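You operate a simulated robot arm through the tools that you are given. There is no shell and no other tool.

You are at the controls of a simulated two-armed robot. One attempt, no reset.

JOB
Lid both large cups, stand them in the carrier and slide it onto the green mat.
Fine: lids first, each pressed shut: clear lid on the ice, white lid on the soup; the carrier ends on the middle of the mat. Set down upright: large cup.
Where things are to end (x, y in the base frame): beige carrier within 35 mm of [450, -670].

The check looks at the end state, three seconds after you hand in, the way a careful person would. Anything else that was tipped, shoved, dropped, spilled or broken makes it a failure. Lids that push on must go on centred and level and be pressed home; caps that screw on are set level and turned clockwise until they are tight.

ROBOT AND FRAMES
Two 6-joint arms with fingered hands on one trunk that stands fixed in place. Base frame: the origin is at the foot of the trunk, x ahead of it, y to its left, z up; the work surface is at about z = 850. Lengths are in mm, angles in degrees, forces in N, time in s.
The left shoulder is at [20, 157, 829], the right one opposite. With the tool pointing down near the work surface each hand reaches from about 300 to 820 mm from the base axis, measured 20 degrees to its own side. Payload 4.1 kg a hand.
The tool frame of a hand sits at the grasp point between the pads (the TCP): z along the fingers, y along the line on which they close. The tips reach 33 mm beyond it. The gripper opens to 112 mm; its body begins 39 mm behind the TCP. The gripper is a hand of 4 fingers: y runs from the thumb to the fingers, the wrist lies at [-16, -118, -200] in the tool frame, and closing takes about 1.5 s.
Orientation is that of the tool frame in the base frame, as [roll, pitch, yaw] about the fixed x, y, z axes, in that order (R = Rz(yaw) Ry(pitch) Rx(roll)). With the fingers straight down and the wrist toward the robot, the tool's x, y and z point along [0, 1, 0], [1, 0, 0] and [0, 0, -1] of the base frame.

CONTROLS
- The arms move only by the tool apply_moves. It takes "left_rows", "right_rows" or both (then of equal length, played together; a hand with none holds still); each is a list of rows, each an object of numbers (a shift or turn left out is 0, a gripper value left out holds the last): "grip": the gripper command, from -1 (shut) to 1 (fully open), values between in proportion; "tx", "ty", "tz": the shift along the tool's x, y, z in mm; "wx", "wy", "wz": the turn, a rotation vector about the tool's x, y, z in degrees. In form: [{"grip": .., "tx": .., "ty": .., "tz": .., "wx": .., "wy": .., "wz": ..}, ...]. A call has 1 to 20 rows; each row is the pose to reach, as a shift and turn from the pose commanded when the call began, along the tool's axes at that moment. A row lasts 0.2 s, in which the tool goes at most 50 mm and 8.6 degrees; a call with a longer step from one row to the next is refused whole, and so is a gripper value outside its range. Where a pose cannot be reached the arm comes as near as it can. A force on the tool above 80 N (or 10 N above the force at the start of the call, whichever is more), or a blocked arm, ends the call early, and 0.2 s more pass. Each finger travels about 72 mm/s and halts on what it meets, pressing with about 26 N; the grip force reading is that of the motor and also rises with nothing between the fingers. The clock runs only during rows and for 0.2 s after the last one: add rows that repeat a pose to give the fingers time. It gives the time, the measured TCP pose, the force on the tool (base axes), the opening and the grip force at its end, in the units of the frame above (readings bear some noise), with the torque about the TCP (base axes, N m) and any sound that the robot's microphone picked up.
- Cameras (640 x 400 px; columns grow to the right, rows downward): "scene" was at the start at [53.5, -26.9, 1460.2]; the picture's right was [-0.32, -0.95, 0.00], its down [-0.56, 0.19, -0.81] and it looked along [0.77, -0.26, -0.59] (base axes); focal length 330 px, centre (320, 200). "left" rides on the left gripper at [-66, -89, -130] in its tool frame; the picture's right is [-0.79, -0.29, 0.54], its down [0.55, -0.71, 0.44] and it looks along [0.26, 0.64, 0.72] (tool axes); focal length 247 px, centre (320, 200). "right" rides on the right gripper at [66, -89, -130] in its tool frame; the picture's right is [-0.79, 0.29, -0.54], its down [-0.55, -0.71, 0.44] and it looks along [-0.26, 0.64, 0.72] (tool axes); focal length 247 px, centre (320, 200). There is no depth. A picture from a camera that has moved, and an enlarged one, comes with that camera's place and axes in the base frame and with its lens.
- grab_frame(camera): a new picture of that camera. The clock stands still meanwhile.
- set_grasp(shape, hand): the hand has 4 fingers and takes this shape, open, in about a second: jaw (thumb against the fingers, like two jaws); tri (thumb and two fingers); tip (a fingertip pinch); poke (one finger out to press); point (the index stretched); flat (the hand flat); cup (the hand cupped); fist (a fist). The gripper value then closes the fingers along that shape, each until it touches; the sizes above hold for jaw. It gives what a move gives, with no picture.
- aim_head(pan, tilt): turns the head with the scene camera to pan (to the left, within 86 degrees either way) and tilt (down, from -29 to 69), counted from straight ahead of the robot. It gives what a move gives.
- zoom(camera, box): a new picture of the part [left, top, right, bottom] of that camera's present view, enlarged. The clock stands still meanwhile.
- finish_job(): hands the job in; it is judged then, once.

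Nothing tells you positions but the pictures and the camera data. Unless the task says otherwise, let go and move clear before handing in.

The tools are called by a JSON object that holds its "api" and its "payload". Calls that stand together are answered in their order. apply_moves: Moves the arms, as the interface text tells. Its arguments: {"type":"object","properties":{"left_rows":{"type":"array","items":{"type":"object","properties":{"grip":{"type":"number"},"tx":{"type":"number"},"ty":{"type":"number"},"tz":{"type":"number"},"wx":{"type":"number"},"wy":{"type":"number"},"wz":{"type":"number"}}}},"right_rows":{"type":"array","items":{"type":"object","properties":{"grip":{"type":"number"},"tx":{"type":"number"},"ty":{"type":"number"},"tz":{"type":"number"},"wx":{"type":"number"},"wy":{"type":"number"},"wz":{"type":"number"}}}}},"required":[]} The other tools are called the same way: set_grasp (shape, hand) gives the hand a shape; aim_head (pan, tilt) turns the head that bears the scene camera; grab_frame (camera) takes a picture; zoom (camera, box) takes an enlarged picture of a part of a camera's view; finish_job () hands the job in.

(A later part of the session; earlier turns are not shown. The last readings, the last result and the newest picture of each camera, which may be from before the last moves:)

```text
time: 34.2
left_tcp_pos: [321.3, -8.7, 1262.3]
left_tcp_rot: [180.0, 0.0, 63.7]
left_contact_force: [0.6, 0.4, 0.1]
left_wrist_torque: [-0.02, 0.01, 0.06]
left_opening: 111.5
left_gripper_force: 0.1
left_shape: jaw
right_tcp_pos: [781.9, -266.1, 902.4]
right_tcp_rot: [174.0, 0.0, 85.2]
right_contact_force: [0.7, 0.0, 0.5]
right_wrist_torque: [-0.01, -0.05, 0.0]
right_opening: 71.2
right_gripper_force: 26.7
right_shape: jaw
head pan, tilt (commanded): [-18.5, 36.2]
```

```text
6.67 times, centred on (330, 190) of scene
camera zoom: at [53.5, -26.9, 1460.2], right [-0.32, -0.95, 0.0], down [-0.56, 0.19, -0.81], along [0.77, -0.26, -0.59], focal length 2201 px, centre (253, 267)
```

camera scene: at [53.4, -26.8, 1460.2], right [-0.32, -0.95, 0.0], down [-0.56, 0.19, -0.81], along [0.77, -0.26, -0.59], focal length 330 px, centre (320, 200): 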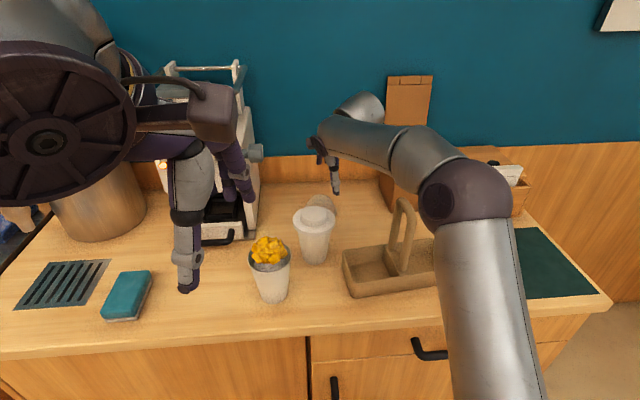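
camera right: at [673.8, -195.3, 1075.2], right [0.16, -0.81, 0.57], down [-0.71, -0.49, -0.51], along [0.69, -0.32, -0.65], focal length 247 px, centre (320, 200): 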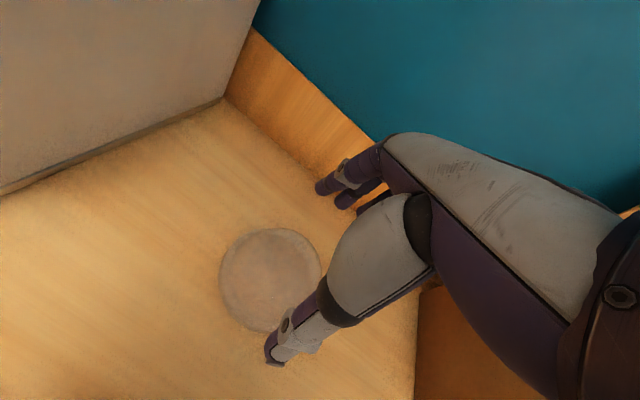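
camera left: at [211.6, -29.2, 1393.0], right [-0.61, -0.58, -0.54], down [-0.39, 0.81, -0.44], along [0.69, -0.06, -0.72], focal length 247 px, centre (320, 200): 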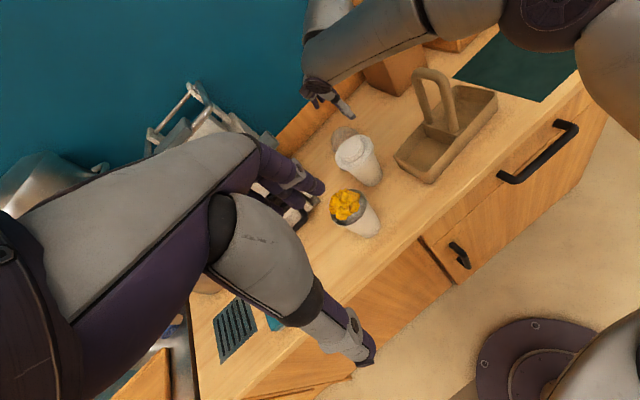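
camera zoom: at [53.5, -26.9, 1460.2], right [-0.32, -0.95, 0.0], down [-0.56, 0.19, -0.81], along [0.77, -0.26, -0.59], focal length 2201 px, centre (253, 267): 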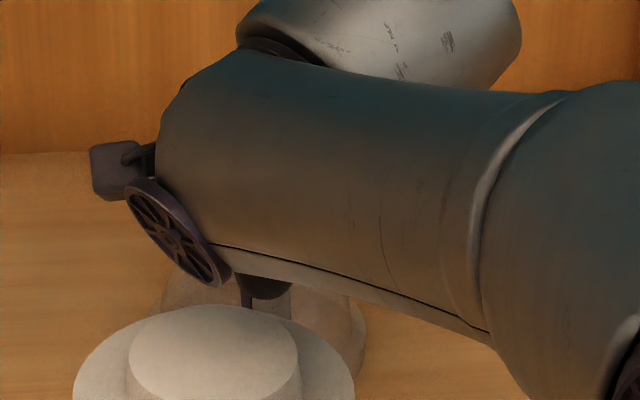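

Grip reads 26.7 N at 71 mm, so the dome is held. I firm the grip and lift a little to check.

{"api": "apply_moves", "payload": {"right_rows": [{"grip": -0.1}, {"grip": -0.1}, {"ty": 0.5, "tz": -5, "grip": -0.1}, {"ty": 1.6, "tz": -14.9, "grip": -0.1}, {"ty": 2.6, "tz": -25, "grip": -0.1}, {"ty": 2.6, "tz": -25, "grip": -0.1}]}}

{"api": "zoom", "payload": {"camera": "right", "box": [200, 165, 380, 375]}}

{"api": "zoom", "payload": {"camera": "scene", "box": [290, 150, 370, 220]}}

{"api": "zoom", "payload": {"camera": "left", "box": [290, 70, 410, 170]}}

```text
time: 35.6
left_tcp_pos: [320.7, -9.3, 1262.6]
left_tcp_rot: [-180.0, 0.0, 63.6]
left_contact_force: [-0.3, -0.2, 0.4]
left_wrist_torque: [0.03, -0.01, 0.0]
left_opening: 111.7
left_gripper_force: 0.0
left_shape: jaw
right_tcp_pos: [781.4, -265.9, 927.8]
right_tcp_rot: [174.0, 0.0, 85.2]
right_contact_force: [0.9, 0.2, 0.0]
right_wrist_torque: [0.02, 0.03, -0.01]
right_opening: 71.2
right_gripper_force: 26.2
right_shape: jaw
head pan, tilt (commanded): [-18.5, 36.2]
```

```text
1.90 times, centred on (290, 270) of right
camera zoom: at [682.7, -190.6, 1047.4], right [0.16, -0.81, 0.57], down [-0.71, -0.49, -0.51], along [0.69, -0.32, -0.65], focal length 470 px, centre (377, 67)
```

zoom: 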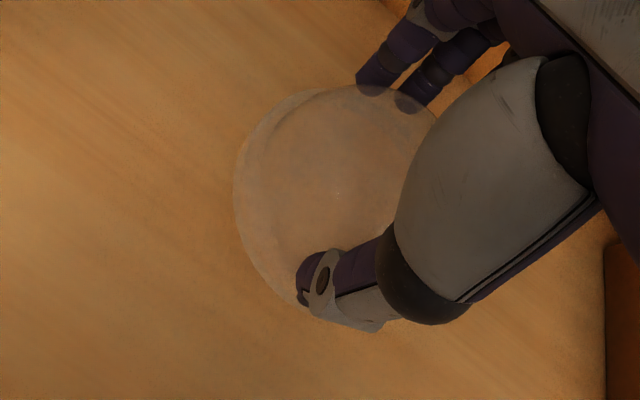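

```text
5.71 times, centred on (330, 185) of scene
camera zoom: at [53.5, -26.9, 1460.2], right [-0.32, -0.95, 0.0], down [-0.56, 0.19, -0.81], along [0.77, -0.26, -0.59], focal length 1887 px, centre (263, 286)
```

zoom: 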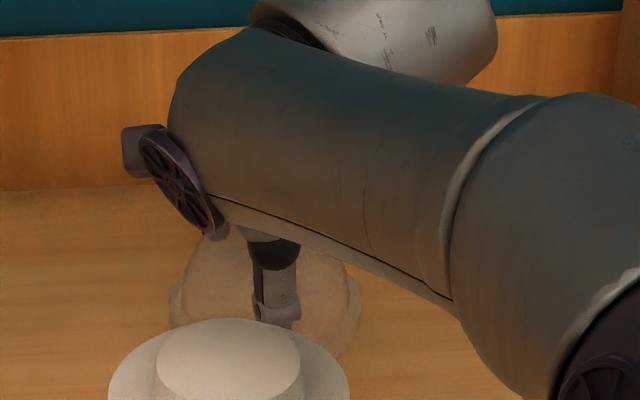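

```text
4.00 times, centred on (350, 120) of left
camera zoom: at [211.7, -29.3, 1393.0], right [-0.61, -0.58, -0.54], down [-0.39, 0.81, -0.44], along [0.69, -0.06, -0.72], focal length 988 px, centre (200, 520)
```

zoom: 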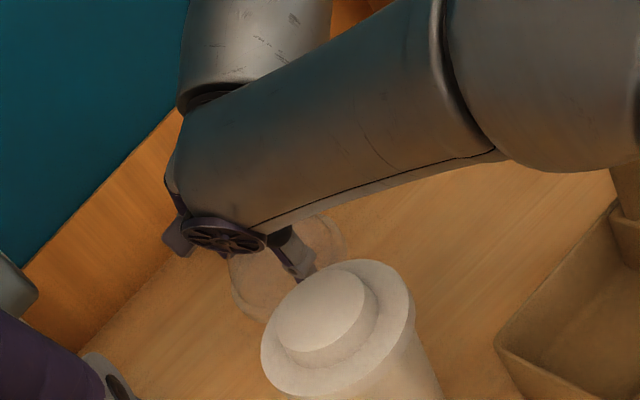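

The clear lid is held securely. I carry it back and up, skirting around the white-lidded cup, while moving the left hand further left to make room.

{"api": "apply_moves", "payload": {"right_rows": [{"tx": -18.7, "ty": -15.8, "tz": -14.2}, {"tx": -38.3, "ty": -32.1, "tz": -36}, {"tx": -58.1, "ty": -49.8, "tz": -63}, {"tx": -71.8, "ty": -65.5, "tz": -94.8}, {"tx": -73.7, "ty": -84.6, "tz": -132}, {"tx": -63.8, "ty": -107.2, "tz": -164.6}, {"tx": -37.5, "ty": -126.8, "tz": -191.8}, {"tx": -37.5, "ty": -126.8, "tz": -191.8}], "left_rows": [{"tx": 20.5, "ty": -10.2}, {"tx": 41, "ty": -20.3}, {"tx": 61.4, "ty": -30.5}, {"tx": 81.9, "ty": -40.6}, {"tx": 102.4, "ty": -50.8}, {"tx": 122.8, "ty": -60.9}, {"tx": 143.3, "ty": -71.1}, {"tx": 143.3, "ty": -71.1}]}}

{"api": "grab_frame", "payload": {"camera": "scene"}}

{"api": "grab_frame", "payload": {"camera": "left"}}

{"api": "grab_frame", "payload": {"camera": "right"}}

```text
time: 37.4
left_tcp_pos: [320.4, 151.2, 1261.6]
left_tcp_rot: [-179.9, 0.0, 63.4]
left_contact_force: [-0.6, -0.6, -0.1]
left_wrist_torque: [0.0, 0.02, 0.01]
left_opening: 111.8
left_gripper_force: 0.1
left_shape: jaw
right_tcp_pos: [631.9, -291.2, 1104.7]
right_tcp_rot: [174.1, 0.0, 85.1]
right_contact_force: [0.3, -0.2, 0.3]
right_wrist_torque: [0.0, 0.03, 0.02]
right_opening: 71.1
right_gripper_force: 25.9
right_shape: jaw
head pan, tilt (commanded): [-18.5, 36.2]
```

```text
taken
camera scene: at [53.6, -27.0, 1460.1], right [-0.32, -0.95, 0.0], down [-0.56, 0.19, -0.81], along [0.77, -0.26, -0.59], focal length 330 px, centre (320, 200)
```

scene: 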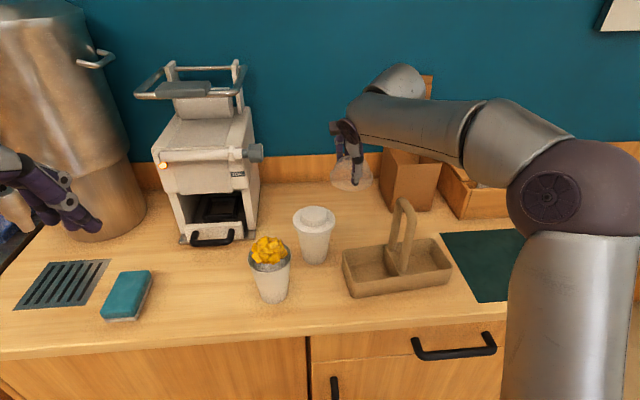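

```text
taken
camera left: at [211.7, 130.8, 1392.6], right [-0.61, -0.58, -0.54], down [-0.39, 0.81, -0.44], along [0.69, -0.06, -0.72], focal length 247 px, centre (320, 200)
```

left: 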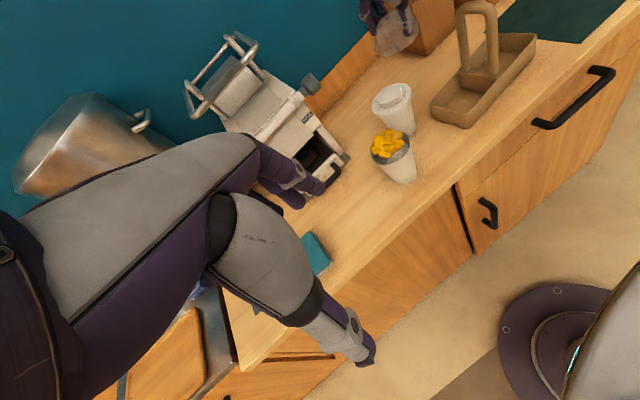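

```text
taken
camera right: at [533.5, -214.9, 1224.3], right [0.16, -0.81, 0.57], down [-0.71, -0.49, -0.51], along [0.69, -0.32, -0.65], focal length 247 px, centre (320, 200)
```

right: 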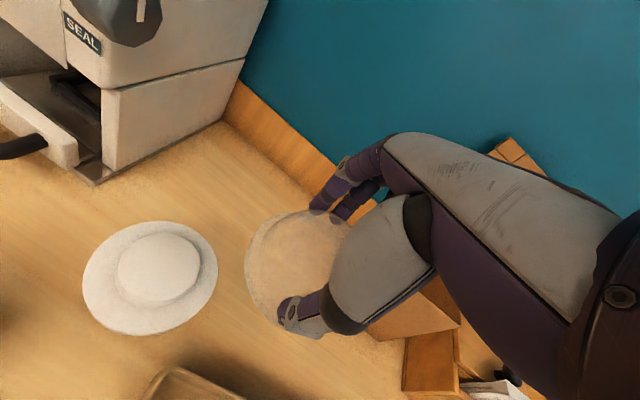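

The left hand is out of the way and everything is clear. I measure the ice cup from scene and left cameras before bringing the lid over.

{"api": "zoom", "payload": {"camera": "scene", "box": [235, 225, 305, 305]}}

{"api": "zoom", "payload": {"camera": "left", "box": [350, 115, 430, 195]}}

{"api": "zoom", "payload": {"camera": "scene", "box": [320, 110, 390, 200]}}

```text
5.00 times, centred on (270, 265) of scene
camera zoom: at [53.6, -27.0, 1460.1], right [-0.32, -0.95, 0.0], down [-0.56, 0.19, -0.81], along [0.77, -0.26, -0.59], focal length 1651 px, centre (570, -125)
```

zoom: 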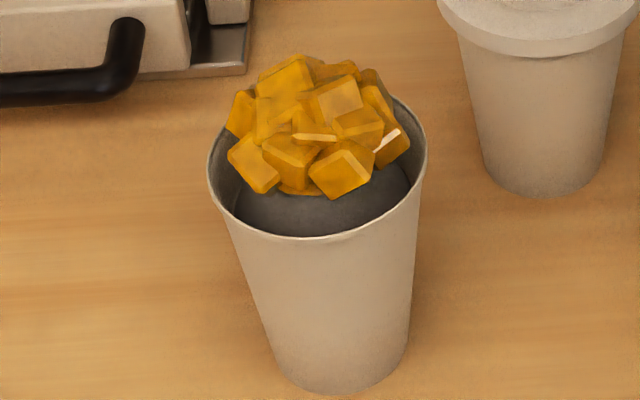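

```text
5.00 times, centred on (390, 155) of left
camera zoom: at [211.7, 130.8, 1392.6], right [-0.61, -0.58, -0.54], down [-0.39, 0.81, -0.44], along [0.69, -0.06, -0.72], focal length 1235 px, centre (-30, 425)
```

zoom: 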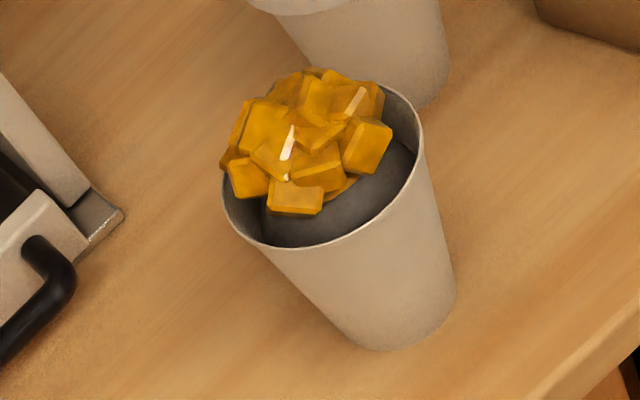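

```text
4.44 times, centred on (355, 155) of scene
camera zoom: at [53.6, -27.0, 1460.1], right [-0.32, -0.95, 0.0], down [-0.56, 0.19, -0.81], along [0.77, -0.26, -0.59], focal length 1468 px, centre (164, 400)
```

zoom: 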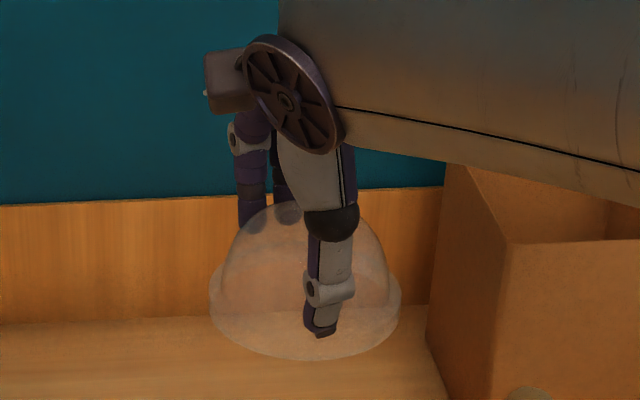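

The ice cup is at about [537, -81] with its rim near z = 968. The held lid sits about [+4, -8] mm from the TCP. I carry it over to hover above the mango.

{"api": "apply_moves", "payload": {"right_rows": [{"tx": 29.5, "ty": -16, "tz": -2.5}, {"tx": 59, "ty": -32, "tz": -5}, {"tx": 88.5, "ty": -48, "tz": -7.5}, {"tx": 118, "ty": -64, "tz": -10}, {"tx": 147.5, "ty": -80, "tz": -12.5}, {"tx": 177, "ty": -96, "tz": -15}, {"tx": 206.4, "ty": -112.1, "tz": -17.6}, {"tx": 206.4, "ty": -112.1, "tz": -17.6}]}}

{"api": "grab_frame", "payload": {"camera": "scene"}}

{"api": "grab_frame", "payload": {"camera": "left"}}

{"api": "grab_frame", "payload": {"camera": "right"}}

```text
time: 39.2
left_tcp_pos: [321.1, 150.5, 1261.7]
left_tcp_rot: [-180.0, 0.0, 63.6]
left_contact_force: [-0.2, 0.1, 1.2]
left_wrist_torque: [0.0, 0.0, -0.02]
left_opening: 111.8
left_gripper_force: 0.1
left_shape: jaw
right_tcp_pos: [536.6, -74.9, 1110.3]
right_tcp_rot: [173.9, 0.0, 85.1]
right_contact_force: [-0.1, 0.1, 0.9]
right_wrist_torque: [0.01, 0.0, -0.04]
right_opening: 70.6
right_gripper_force: 25.8
right_shape: jaw
head pan, tilt (commanded): [-18.5, 36.2]
```

```text
taken
camera scene: at [53.5, -27.0, 1460.2], right [-0.32, -0.95, 0.0], down [-0.56, 0.19, -0.81], along [0.77, -0.26, -0.59], focal length 330 px, centre (320, 200)
```

scene: 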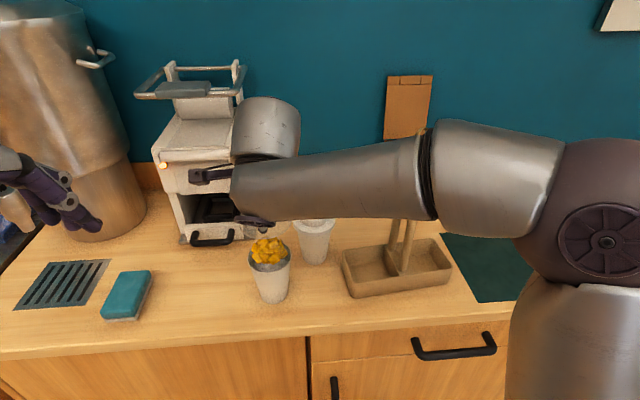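

```text
taken
camera left: at [211.7, 130.5, 1392.6], right [-0.61, -0.58, -0.54], down [-0.39, 0.81, -0.44], along [0.69, -0.06, -0.72], focal length 247 px, centre (320, 200)
```

left: 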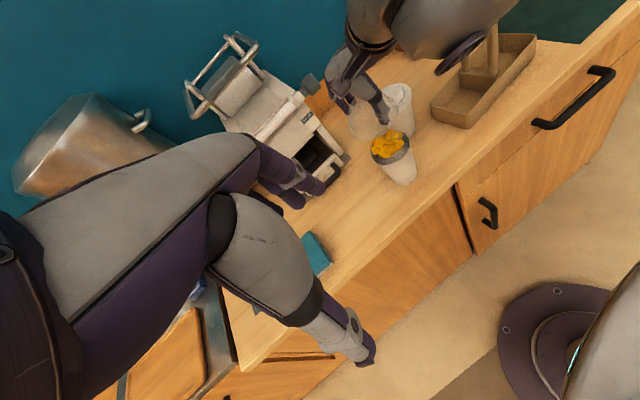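

```text
taken
camera right: at [438.0, 0.7, 1230.2], right [0.16, -0.81, 0.57], down [-0.71, -0.49, -0.51], along [0.69, -0.32, -0.65], focal length 247 px, centre (320, 200)
```

right: 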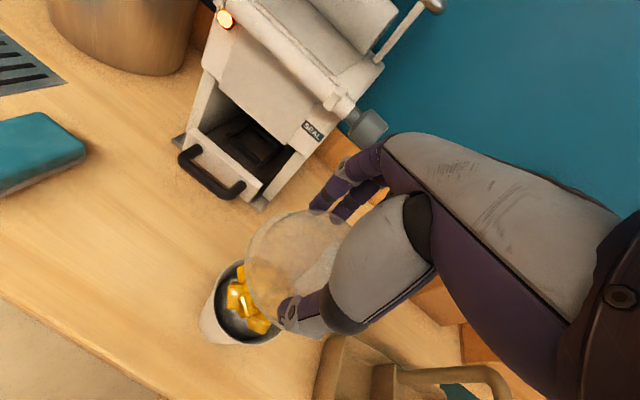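

{"api": "zoom", "payload": {"camera": "left", "box": [330, 80, 430, 190]}}

{"api": "zoom", "payload": {"camera": "right", "box": [190, 190, 370, 360]}}

```text
3.64 times, centred on (380, 135) of left
camera zoom: at [211.7, 130.5, 1392.6], right [-0.61, -0.58, -0.54], down [-0.39, 0.81, -0.44], along [0.69, -0.06, -0.72], focal length 898 px, centre (102, 436)
```

zoom: 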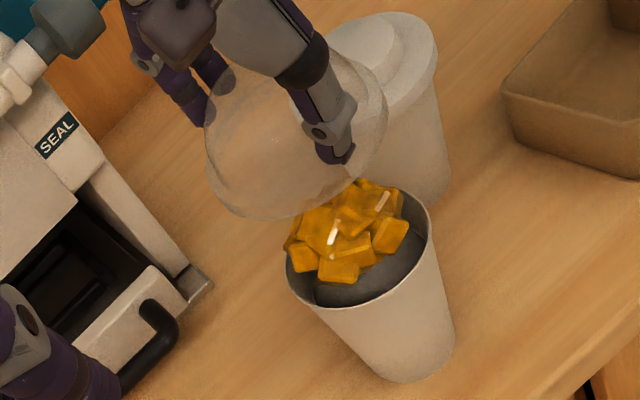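

```text
2.35 times, centred on (280, 275) of right
camera zoom: at [438.0, 0.7, 1230.2], right [0.16, -0.81, 0.57], down [-0.71, -0.49, -0.51], along [0.69, -0.32, -0.65], focal length 581 px, centre (414, 24)
```

zoom: 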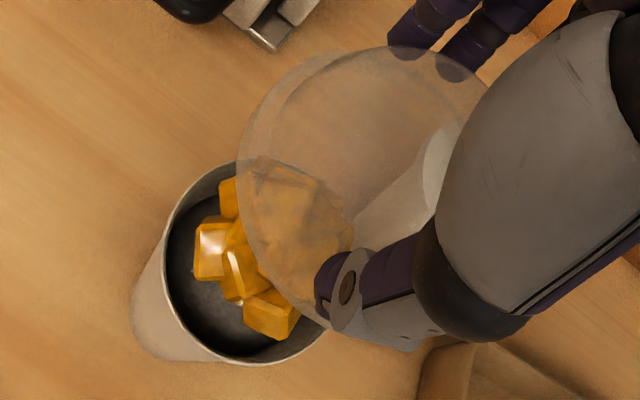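

The lid lines up with the cup to within about 2 mm in both hand cameras. I correct slightly and lower partway.

{"api": "apply_moves", "payload": {"right_rows": [{"tx": 0.6, "ty": -3.2, "tz": 15}, {"tx": 0.6, "ty": -5, "tz": 32}, {"tx": 0.6, "ty": -5, "tz": 32}, {"tx": 0.6, "ty": -5, "tz": 32}]}}

{"api": "zoom", "payload": {"camera": "left", "box": [340, 90, 430, 190]}}

{"api": "zoom", "payload": {"camera": "right", "box": [190, 190, 370, 360]}}

{"api": "zoom", "payload": {"camera": "scene", "box": [220, 200, 330, 310]}}

```text
time: 40.2
left_tcp_pos: [320.9, 151.0, 1261.0]
left_tcp_rot: [-179.9, -0.1, 63.6]
left_contact_force: [0.5, 0.1, -0.5]
left_wrist_torque: [0.03, -0.02, 0.01]
left_opening: 111.7
left_gripper_force: 0.0
left_shape: jaw
right_tcp_pos: [534.8, -74.0, 1079.2]
right_tcp_rot: [174.0, -0.1, 85.1]
right_contact_force: [0.8, 0.3, -0.7]
right_wrist_torque: [0.0, -0.02, 0.0]
right_opening: 70.8
right_gripper_force: 26.2
right_shape: jaw
head pan, tilt (commanded): [-18.5, 36.2]
```

```text
4.00 times, centred on (385, 140) of left
camera zoom: at [211.6, 130.6, 1392.6], right [-0.61, -0.58, -0.54], down [-0.39, 0.81, -0.44], along [0.69, -0.06, -0.72], focal length 988 px, centre (60, 440)
```

zoom: 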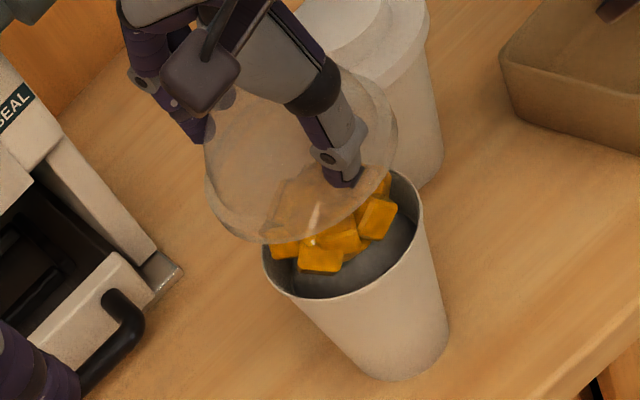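

```text
2.35 times, centred on (280, 275) of right
camera zoom: at [436.7, 1.0, 1197.6], right [0.16, -0.81, 0.57], down [-0.71, -0.49, -0.51], along [0.69, -0.32, -0.65], focal length 581 px, centre (414, 24)
```

zoom: 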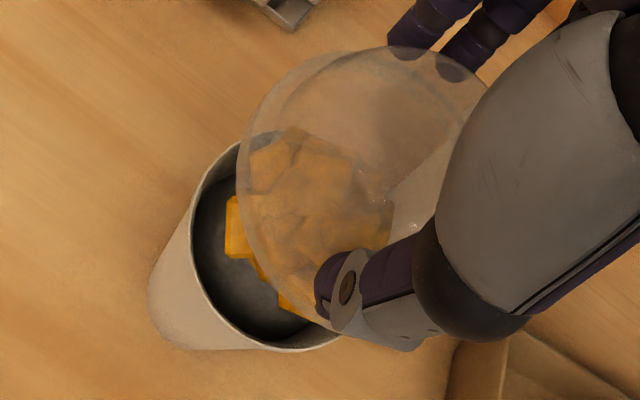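

```text
3.64 times, centred on (275, 255) of scene
camera zoom: at [53.5, -26.9, 1460.2], right [-0.32, -0.95, 0.0], down [-0.56, 0.19, -0.81], along [0.77, -0.26, -0.59], focal length 1201 px, centre (484, 0)
```

zoom: 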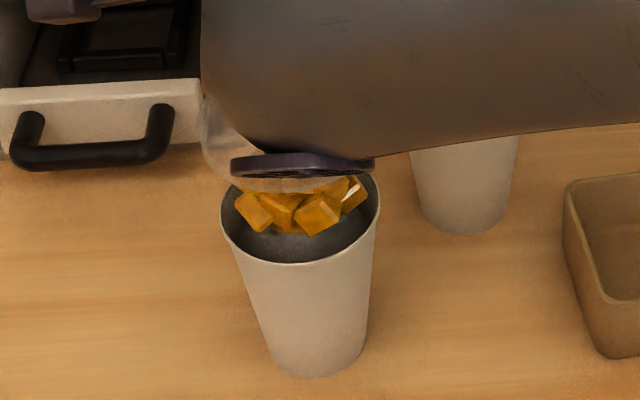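

Alignment stays within about 1–2 mm. I nudge +1.3 mm in y and continue down over the mango, watching force.

{"api": "apply_moves", "payload": {"right_rows": [{"tx": 1.3, "ty": -1, "tz": 8}, {"tx": 1.3, "ty": -1.8, "tz": 16}, {"tx": 1.3, "ty": -2.6, "tz": 24}, {"tx": 1.3, "ty": -2.6, "tz": 24}]}}

{"api": "zoom", "payload": {"camera": "left", "box": [340, 100, 430, 190]}}

{"api": "zoom", "payload": {"camera": "right", "box": [190, 190, 370, 360]}}

```text
time: 41.2
left_tcp_pos: [320.6, 151.2, 1262.6]
left_tcp_rot: [-180.0, 0.1, 63.5]
left_contact_force: [0.4, 0.0, 0.7]
left_wrist_torque: [0.03, -0.02, -0.01]
left_opening: 111.8
left_gripper_force: 0.0
left_shape: jaw
right_tcp_pos: [534.9, -72.8, 1054.2]
right_tcp_rot: [174.0, 0.1, 85.1]
right_contact_force: [0.9, 0.9, -0.1]
right_wrist_torque: [0.02, 0.02, 0.0]
right_opening: 70.5
right_gripper_force: 26.2
right_shape: jaw
head pan, tilt (commanded): [-18.5, 36.2]
```

```text
4.44 times, centred on (385, 145) of left
camera zoom: at [211.7, 130.6, 1392.6], right [-0.61, -0.58, -0.54], down [-0.39, 0.81, -0.44], along [0.69, -0.06, -0.72], focal length 1098 px, centre (31, 444)
```

zoom: 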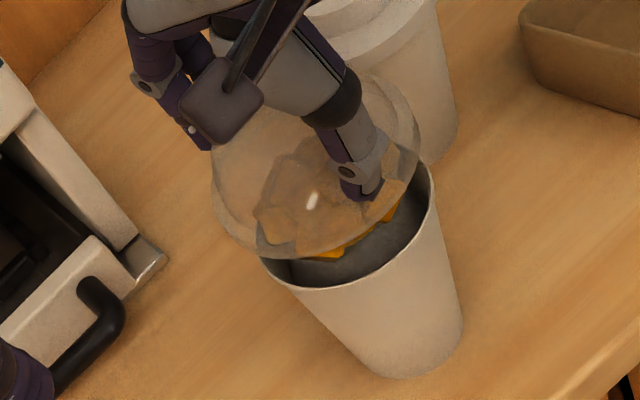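

```text
2.35 times, centred on (280, 275) of right
camera zoom: at [437.0, 2.3, 1173.5], right [0.16, -0.81, 0.57], down [-0.71, -0.49, -0.51], along [0.69, -0.32, -0.65], focal length 581 px, centre (414, 24)
```

zoom: 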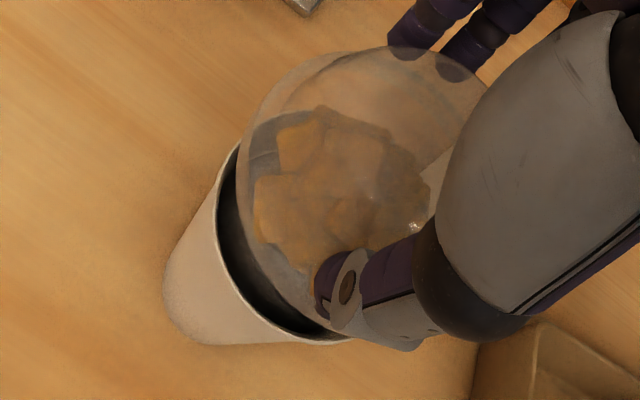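

{"api": "apply_moves", "payload": {"right_rows": [{"ty": -0.7, "tz": 6}, {"ty": -1.4, "tz": 13}, {"ty": -2.1, "tz": 20}, {"ty": -2.1, "tz": 20}]}}

{"api": "zoom", "payload": {"camera": "left", "box": [345, 110, 425, 180]}}

{"api": "zoom", "payload": {"camera": "right", "box": [190, 190, 370, 360]}}

{"api": "zoom", "payload": {"camera": "scene", "box": [230, 230, 310, 310]}}

```text
time: 42.2
left_tcp_pos: [320.9, 149.3, 1261.9]
left_tcp_rot: [179.9, 0.0, 63.6]
left_contact_force: [1.3, 0.0, -0.1]
left_wrist_torque: [-0.01, 0.02, -0.02]
left_opening: 111.7
left_gripper_force: 0.0
left_shape: jaw
right_tcp_pos: [535.4, -72.9, 1034.7]
right_tcp_rot: [173.9, 0.1, 85.1]
right_contact_force: [0.1, -0.4, 0.4]
right_wrist_torque: [0.04, -0.02, 0.02]
right_opening: 70.6
right_gripper_force: 26.0
right_shape: jaw
head pan, tilt (commanded): [-18.5, 36.2]
```

```text
5.71 times, centred on (385, 145) of left
camera zoom: at [211.6, 130.6, 1392.6], right [-0.61, -0.58, -0.54], down [-0.39, 0.81, -0.44], along [0.69, -0.06, -0.72], focal length 1411 px, centre (-51, 514)
```

zoom: 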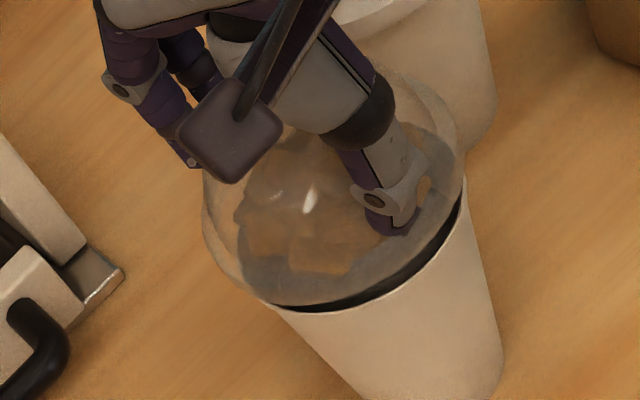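

```text
2.35 times, centred on (280, 275) of right
camera zoom: at [436.8, 2.2, 1154.0], right [0.16, -0.81, 0.57], down [-0.71, -0.49, -0.51], along [0.69, -0.32, -0.65], focal length 581 px, centre (414, 24)
```

zoom: 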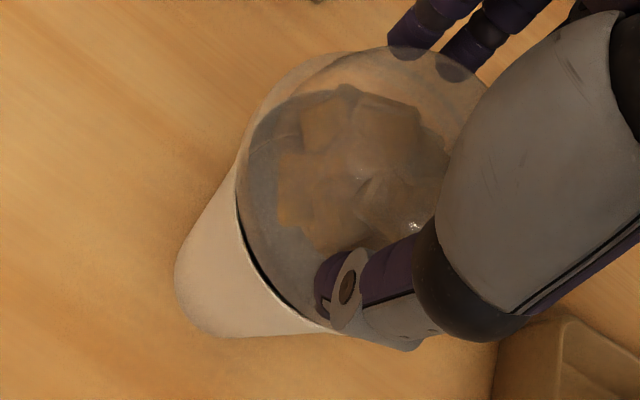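

```text
5.00 times, centred on (270, 270) of scene
camera zoom: at [53.5, -26.9, 1460.2], right [-0.32, -0.95, 0.0], down [-0.56, 0.19, -0.81], along [0.77, -0.26, -0.59], focal length 1651 px, centre (570, -150)
```

zoom: 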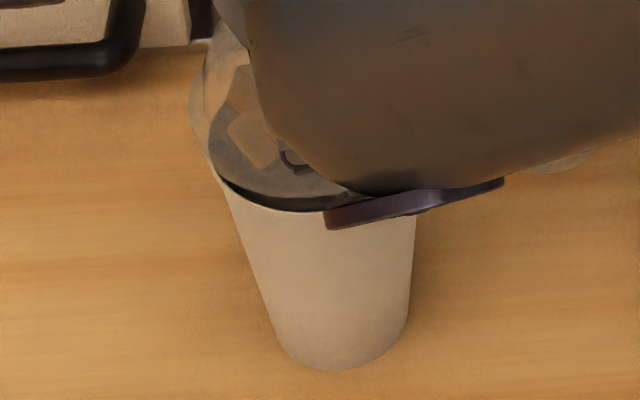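

The lid is just above the rim and nearly concentric. I correct about 1.7 mm and lower onto the rim in small steps.

{"api": "apply_moves", "payload": {"right_rows": [{"tx": -1.6, "ty": -0.7}, {"tx": -1.6, "ty": -1.2, "tz": 5}, {"tx": -1.6, "ty": -1.6, "tz": 9}, {"tx": -1.6, "ty": -1.6, "tz": 9}]}}

{"api": "zoom", "payload": {"camera": "left", "box": [345, 110, 425, 180]}}

{"api": "zoom", "payload": {"camera": "right", "box": [190, 190, 370, 360]}}

```text
time: 43.2
left_tcp_pos: [320.3, 149.4, 1262.4]
left_tcp_rot: [180.0, 0.0, 63.6]
left_contact_force: [0.3, -0.2, 0.0]
left_wrist_torque: [0.05, 0.01, 0.02]
left_opening: 111.9
left_gripper_force: 0.1
left_shape: jaw
right_tcp_pos: [534.7, -75.0, 1024.6]
right_tcp_rot: [174.0, 0.1, 85.1]
right_contact_force: [0.6, 0.0, -0.2]
right_wrist_torque: [0.01, -0.01, -0.04]
right_opening: 70.6
right_gripper_force: 26.4
right_shape: jaw
head pan, tilt (commanded): [-18.5, 36.2]
```

```text
5.71 times, centred on (385, 145) of left
camera zoom: at [211.7, 130.6, 1392.6], right [-0.61, -0.58, -0.54], down [-0.39, 0.81, -0.44], along [0.69, -0.06, -0.72], focal length 1411 px, centre (-51, 514)
```

zoom: 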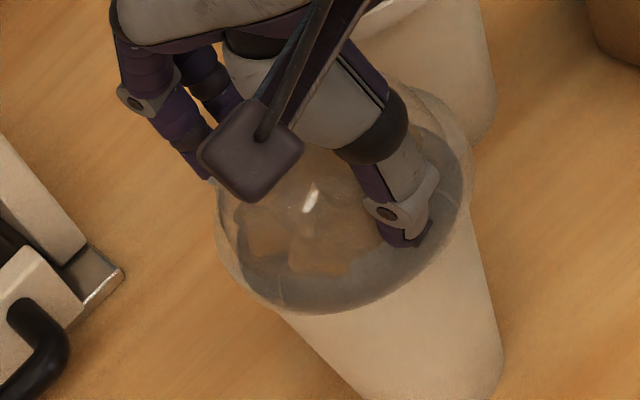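

```text
2.35 times, centred on (280, 275) of right
camera zoom: at [436.2, 0.8, 1145.0], right [0.16, -0.81, 0.57], down [-0.71, -0.49, -0.51], along [0.69, -0.32, -0.65], focal length 581 px, centre (414, 24)
```

zoom: 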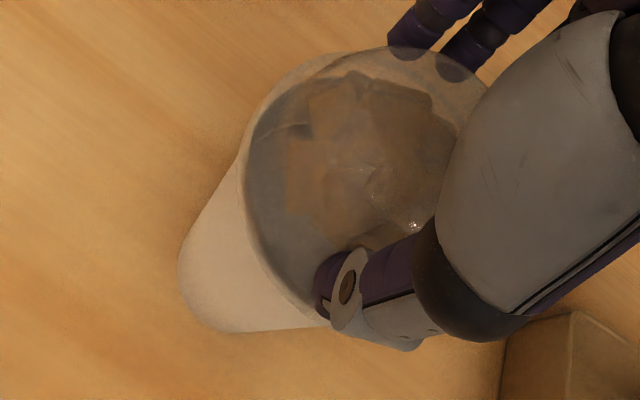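

Looks concentric. I lower further in small steps to contact and press.

{"api": "apply_moves", "payload": {"right_rows": [{"ty": -0.3, "tz": 3}, {"ty": -0.6, "tz": 6}, {"ty": -0.6, "tz": 6}]}}

{"api": "apply_moves", "payload": {"right_rows": [{"ty": -0.15, "tz": 1.5}, {"ty": -0.3, "tz": 3}, {"ty": -0.3, "tz": 3}]}}

```text
time: 44.0
left_tcp_pos: [320.9, 151.1, 1262.0]
left_tcp_rot: [179.9, 0.0, 63.6]
left_contact_force: [1.0, 0.6, 0.3]
left_wrist_torque: [0.01, 0.03, -0.01]
left_opening: 111.9
left_gripper_force: 0.1
left_shape: jaw
right_tcp_pos: [534.1, -73.9, 1019.7]
right_tcp_rot: [174.0, 0.1, 85.1]
right_contact_force: [0.6, -0.2, 0.5]
right_wrist_torque: [0.01, 0.0, -0.01]
right_opening: 70.6
right_gripper_force: 25.8
right_shape: jaw
head pan, tilt (commanded): [-18.5, 36.2]
```

```text
time: 44.8
left_tcp_pos: [320.0, 150.3, 1261.9]
left_tcp_rot: [-180.0, 0.1, 63.6]
left_contact_force: [0.3, 0.3, 0.2]
left_wrist_torque: [0.0, -0.01, -0.01]
left_opening: 112.1
left_gripper_force: 0.0
left_shape: jaw
right_tcp_pos: [535.3, -74.7, 1016.2]
right_tcp_rot: [174.0, 0.1, 85.1]
right_contact_force: [0.1, 0.4, -0.1]
right_wrist_torque: [0.02, -0.03, -0.03]
right_opening: 70.4
right_gripper_force: 25.7
right_shape: jaw
head pan, tilt (commanded): [-18.5, 36.2]
```

{"api": "apply_moves", "payload": {"right_rows": [{"ty": -0.15, "tz": 1.5}, {"ty": -0.3, "tz": 3}, {"ty": -0.3, "tz": 3}]}}

{"api": "apply_moves", "payload": {"right_rows": [{"ty": -0.1, "tz": 1}, {"ty": -0.2, "tz": 2}, {"ty": -0.2, "tz": 2}]}}

```text
time: 45.6
left_tcp_pos: [320.5, 151.0, 1262.6]
left_tcp_rot: [180.0, 0.0, 63.6]
left_contact_force: [-0.8, -0.2, -0.8]
left_wrist_torque: [0.02, 0.01, 0.01]
left_opening: 111.7
left_gripper_force: 0.1
left_shape: jaw
right_tcp_pos: [534.7, -75.0, 1012.4]
right_tcp_rot: [173.9, -0.1, 85.1]
right_contact_force: [1.2, 2.6, 9.9]
right_wrist_torque: [0.04, -0.11, 0.03]
right_opening: 70.7
right_gripper_force: 25.7
right_shape: jaw
head pan, tilt (commanded): [-18.5, 36.2]
heard: snap
```

```text
time: 46.4
left_tcp_pos: [320.3, 150.1, 1262.4]
left_tcp_rot: [179.9, 0.0, 63.6]
left_contact_force: [0.5, 0.1, 0.6]
left_wrist_torque: [-0.02, 0.01, 0.03]
left_opening: 111.8
left_gripper_force: 0.0
left_shape: jaw
right_tcp_pos: [534.1, -75.1, 1012.8]
right_tcp_rot: [173.8, -0.2, 85.1]
right_contact_force: [1.1, 2.2, 24.3]
right_wrist_torque: [-0.04, -0.12, 0.04]
right_opening: 70.8
right_gripper_force: 26.4
right_shape: jaw
head pan, tilt (commanded): [-18.5, 36.2]
```

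The clear lid snapped on too. I relax, open and rise straight up.

{"api": "apply_moves", "payload": {"right_rows": [{"ty": 0.15, "tz": -1.5}, {"ty": 0.3, "tz": -3, "grip": 0.3}, {"ty": 0.3, "tz": -3, "grip": 0.7}, {"ty": 0.3, "tz": -3, "grip": 1}, {"ty": 0.3, "tz": -3, "grip": 1}, {"ty": 0.3, "tz": -3, "grip": 1}]}}

{"api": "apply_moves", "payload": {"right_rows": [{"ty": 2.1, "tz": -20}, {"ty": 5.2, "tz": -50}, {"ty": 9.4, "tz": -90}, {"ty": 13.6, "tz": -130}, {"ty": 13.6, "tz": -130}]}}

{"api": "grab_frame", "payload": {"camera": "scene"}}

{"api": "zoom", "payload": {"camera": "left", "box": [330, 60, 470, 190]}}

{"api": "grab_frame", "payload": {"camera": "right"}}

```text
time: 47.8
left_tcp_pos: [320.9, 150.5, 1262.5]
left_tcp_rot: [-180.0, 0.1, 63.5]
left_contact_force: [-1.0, -0.1, -0.9]
left_wrist_torque: [-0.01, 0.01, 0.01]
left_opening: 111.3
left_gripper_force: 0.0
left_shape: jaw
right_tcp_pos: [534.4, -74.3, 1014.6]
right_tcp_rot: [173.9, -0.1, 85.1]
right_contact_force: [0.2, -0.2, 0.1]
right_wrist_torque: [-0.01, 0.0, 0.02]
right_opening: 111.8
right_gripper_force: 0.1
right_shape: jaw
head pan, tilt (commanded): [-18.5, 36.2]
```

```text
time: 49.0
left_tcp_pos: [320.6, 150.9, 1261.5]
left_tcp_rot: [180.0, 0.0, 63.6]
left_contact_force: [-0.4, -0.4, 0.3]
left_wrist_torque: [-0.02, 0.02, -0.01]
left_opening: 111.6
left_gripper_force: 0.1
left_shape: jaw
right_tcp_pos: [534.7, -73.9, 1145.9]
right_tcp_rot: [174.0, 0.0, 85.1]
right_contact_force: [0.4, -0.9, 0.0]
right_wrist_torque: [-0.02, -0.01, 0.0]
right_opening: 111.7
right_gripper_force: 0.2
right_shape: jaw
head pan, tilt (commanded): [-18.5, 36.2]
```

```text
taken
camera scene: at [53.5, -26.9, 1460.2], right [-0.32, -0.95, 0.0], down [-0.56, 0.19, -0.81], along [0.77, -0.26, -0.59], focal length 330 px, centre (320, 200)
```

scene: 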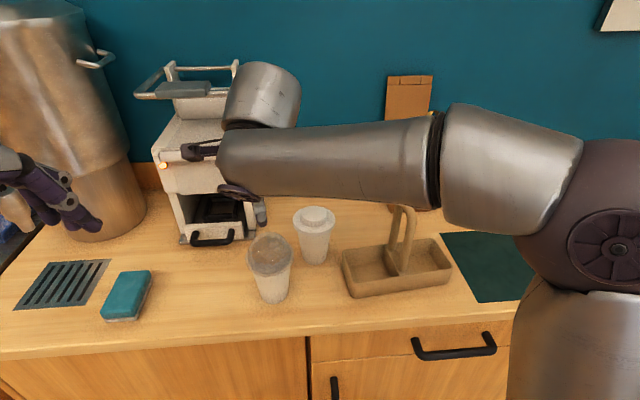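

```text
3.08 times, centred on (400, 125) of left
camera zoom: at [211.7, 130.6, 1392.6], right [-0.61, -0.58, -0.54], down [-0.39, 0.81, -0.44], along [0.69, -0.06, -0.72], focal length 760 px, centre (74, 431)
```

zoom: 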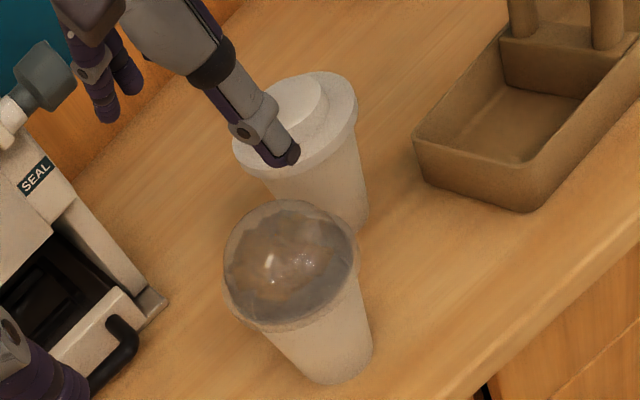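

```text
taken
camera right: at [436.3, 1.0, 1265.2], right [0.16, -0.81, 0.57], down [-0.71, -0.49, -0.51], along [0.69, -0.32, -0.65], focal length 247 px, centre (320, 200)
```

right: 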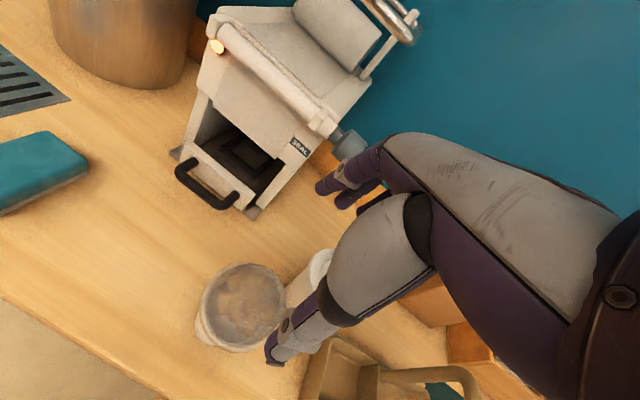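

Both lids are on and snapped. Next is moving the cups: I want to grip the cup bodies from the side below the lids, so I retreat the right arm and look at the hand's tri shape and the carrier in detail.

{"api": "apply_moves", "payload": {"right_rows": [{"tx": -39.5, "ty": -12.4, "tz": -11.9, "wx": 0.75}, {"tx": -79, "ty": -24.8, "tz": -23.7, "wx": 1.5}, {"tx": -118.6, "ty": -37.2, "tz": -35.6, "wx": 2.25}, {"tx": -158.1, "ty": -49.6, "tz": -47.4, "wx": 3}, {"tx": -197.6, "ty": -62, "tz": -59.3, "wx": 3.75}, {"tx": -237.1, "ty": -74.4, "tz": -71.1, "wx": 4.5}, {"tx": -276.7, "ty": -86.8, "tz": -83, "wx": 5.25}, {"tx": -316.2, "ty": -99.2, "tz": -94.8, "wx": 6}, {"tx": -316.2, "ty": -99.2, "tz": -94.8, "wx": 6}]}}

{"api": "set_grasp", "payload": {"hand": "right", "shape": "tri"}}

{"api": "grab_frame", "payload": {"camera": "scene"}}

{"api": "grab_frame", "payload": {"camera": "right"}}

{"api": "zoom", "payload": {"camera": "scene", "box": [335, 190, 463, 305]}}

```text
time: 51.0
left_tcp_pos: [320.0, 150.4, 1262.5]
left_tcp_rot: [-180.0, 0.0, 63.6]
left_contact_force: [1.0, 0.3, 0.1]
left_wrist_torque: [-0.02, 0.01, -0.01]
left_opening: 111.7
left_gripper_force: 0.0
left_shape: jaw
right_tcp_pos: [400.1, -381.3, 1228.6]
right_tcp_rot: [-179.9, -0.1, 85.2]
right_contact_force: [0.0, -0.9, -0.3]
right_wrist_torque: [-0.03, 0.0, 0.01]
right_opening: 111.6
right_gripper_force: 0.0
right_shape: jaw
head pan, tilt (commanded): [-18.5, 36.2]
```

```text
time: 51.9
left_tcp_pos: [320.6, 150.3, 1262.7]
left_tcp_rot: [-180.0, 0.0, 63.6]
left_contact_force: [0.6, -0.1, -0.3]
left_wrist_torque: [0.02, -0.02, 0.01]
left_opening: 111.8
left_gripper_force: 0.1
left_shape: jaw
right_tcp_pos: [401.2, -380.0, 1228.5]
right_tcp_rot: [-180.0, 0.0, 85.1]
right_contact_force: [0.0, 0.7, -0.5]
right_wrist_torque: [-0.03, 0.02, -0.01]
right_opening: 111.9
right_gripper_force: 0.1
right_shape: tri
head pan, tilt (commanded): [-18.5, 36.2]
```

```text
taken
camera scene: at [53.5, -26.9, 1460.2], right [-0.32, -0.95, 0.0], down [-0.56, 0.19, -0.81], along [0.77, -0.26, -0.59], focal length 330 px, centre (320, 200)
```

scene: 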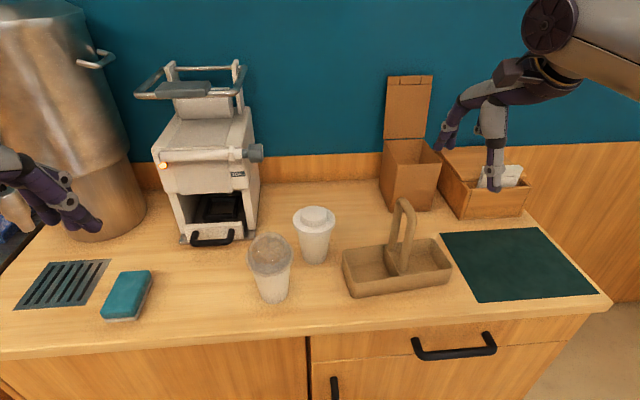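

```text
taken
camera right: at [314.6, -306.6, 1358.9], right [0.22, -0.81, 0.54], down [-0.76, -0.49, -0.44], along [0.62, -0.31, -0.72], focal length 247 px, centre (320, 200)
```

right: 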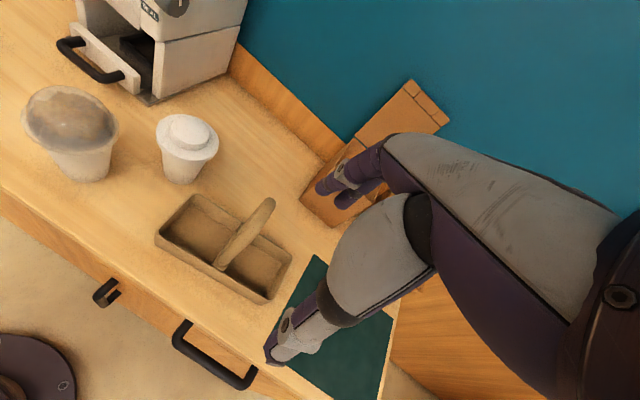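

```text
3.48 times, centred on (399, 248) of scene
camera zoom: at [53.5, -26.9, 1460.2], right [-0.32, -0.95, 0.0], down [-0.56, 0.19, -0.81], along [0.77, -0.26, -0.59], focal length 1148 px, centre (45, 35)
```

zoom: 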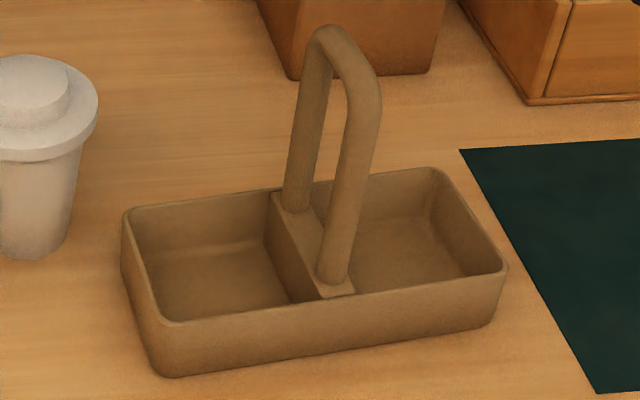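

{"api": "zoom", "payload": {"camera": "scene", "box": [410, 0, 640, 210]}}

{"api": "zoom", "payload": {"camera": "right", "box": [130, 170, 420, 400]}}

```text
1.90 times, centred on (525, 105) of scene
camera zoom: at [53.5, -26.9, 1460.2], right [-0.32, -0.95, 0.0], down [-0.56, 0.19, -0.81], along [0.77, -0.26, -0.59], focal length 629 px, centre (-70, 381)
```

zoom: 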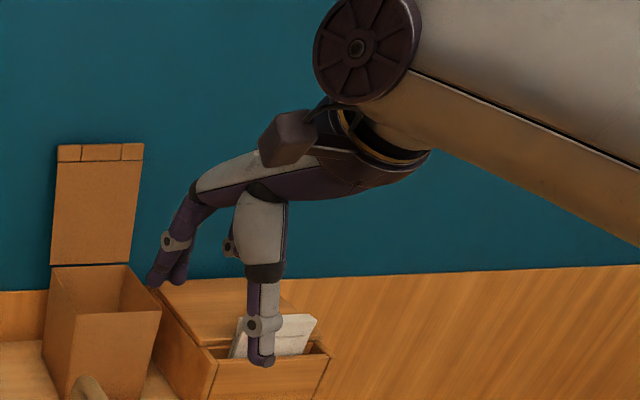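

```text
1.74 times, centred on (275, 285) of right
camera zoom: at [314.6, -306.6, 1358.9], right [0.22, -0.81, 0.54], down [-0.76, -0.49, -0.44], along [0.62, -0.31, -0.72], focal length 430 px, centre (398, 52)
```

zoom: 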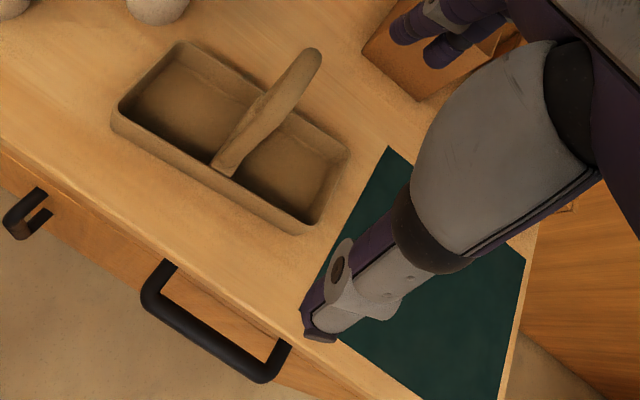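

In the tri shape the third finger folds away, which suits gripping the cup bodies. I test turning the right hand to a sideways orientation (palm vertical, fingers pointing left) in free air.

{"api": "apply_moves", "payload": {"right_rows": [{"wy": 8}, {"wy": 16}, {"wy": 24}, {"wy": 32}, {"wy": 40}, {"wy": 48}, {"wy": 56}, {"wy": 64}, {"wy": 70}, {"wy": 75}, {"wy": 75}]}}

{"api": "grab_frame", "payload": {"camera": "scene"}}

{"api": "grab_frame", "payload": {"camera": "right"}}

```text
time: 54.3
left_tcp_pos: [320.9, 150.4, 1262.8]
left_tcp_rot: [-180.0, 0.0, 63.6]
left_contact_force: [0.5, -0.7, 0.8]
left_wrist_torque: [0.03, 0.0, 0.0]
left_opening: 111.7
left_gripper_force: 0.2
left_shape: jaw
right_tcp_pos: [398.2, -381.8, 1229.1]
right_tcp_rot: [-179.9, -75.1, 85.0]
right_contact_force: [0.4, -0.2, -0.4]
right_wrist_torque: [-0.02, -0.01, -0.01]
right_opening: 111.7
right_gripper_force: 0.0
right_shape: tri
head pan, tilt (commanded): [-18.5, 36.2]
```

```text
taken
camera scene: at [53.5, -26.9, 1460.2], right [-0.32, -0.95, 0.0], down [-0.56, 0.19, -0.81], along [0.77, -0.26, -0.59], focal length 330 px, centre (320, 200)
```

scene: 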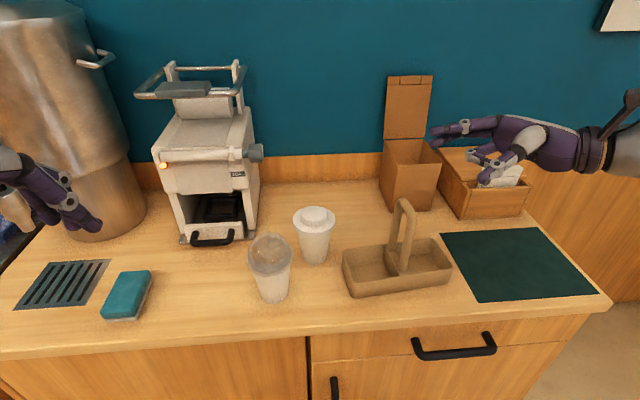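

```text
taken
camera right: at [298.4, -480.2, 1325.7], right [0.22, -0.75, -0.63], down [-0.68, 0.34, -0.65], along [0.69, 0.57, -0.44], focal length 247 px, centre (320, 200)
```

right: 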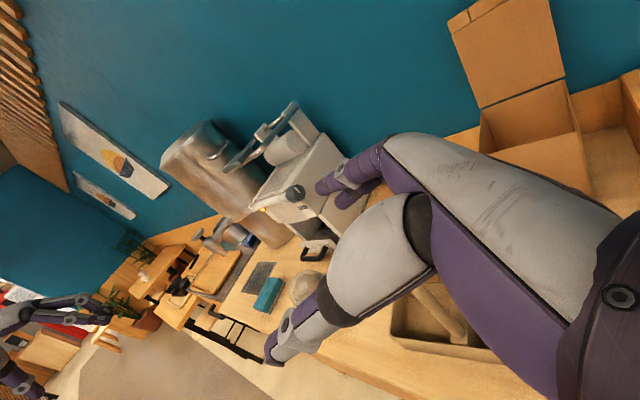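

The sideways orientation works. I look closely at the hand geometry here.

{"api": "zoom", "payload": {"camera": "scene", "box": [410, 80, 640, 210]}}

{"api": "zoom", "payload": {"camera": "scene", "box": [240, 190, 350, 310]}}

```text
2.78 times, centred on (525, 145) of scene
camera zoom: at [53.5, -26.9, 1460.2], right [-0.32, -0.95, 0.0], down [-0.56, 0.19, -0.81], along [0.77, -0.26, -0.59], focal length 919 px, centre (-250, 353)
```

zoom: 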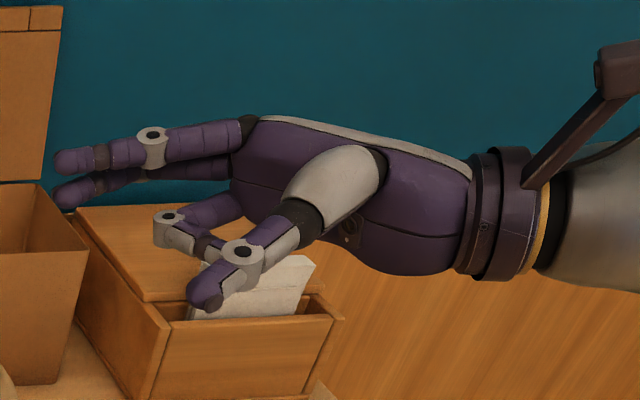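

```text
3.33 times, centred on (295, 250) of scene
camera zoom: at [53.5, -26.9, 1460.2], right [-0.32, -0.95, 0.0], down [-0.56, 0.19, -0.81], along [0.77, -0.26, -0.59], focal length 1101 px, centre (403, 33)
```

zoom: 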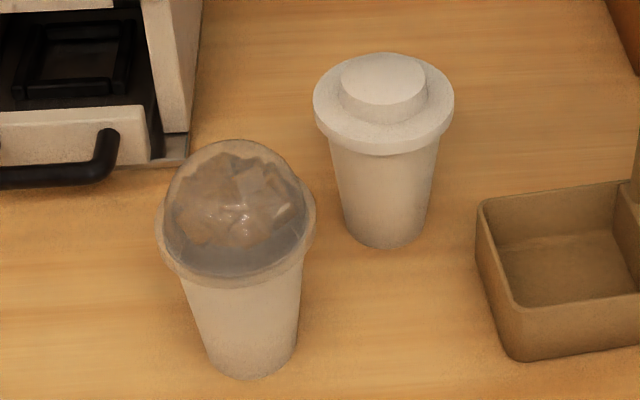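

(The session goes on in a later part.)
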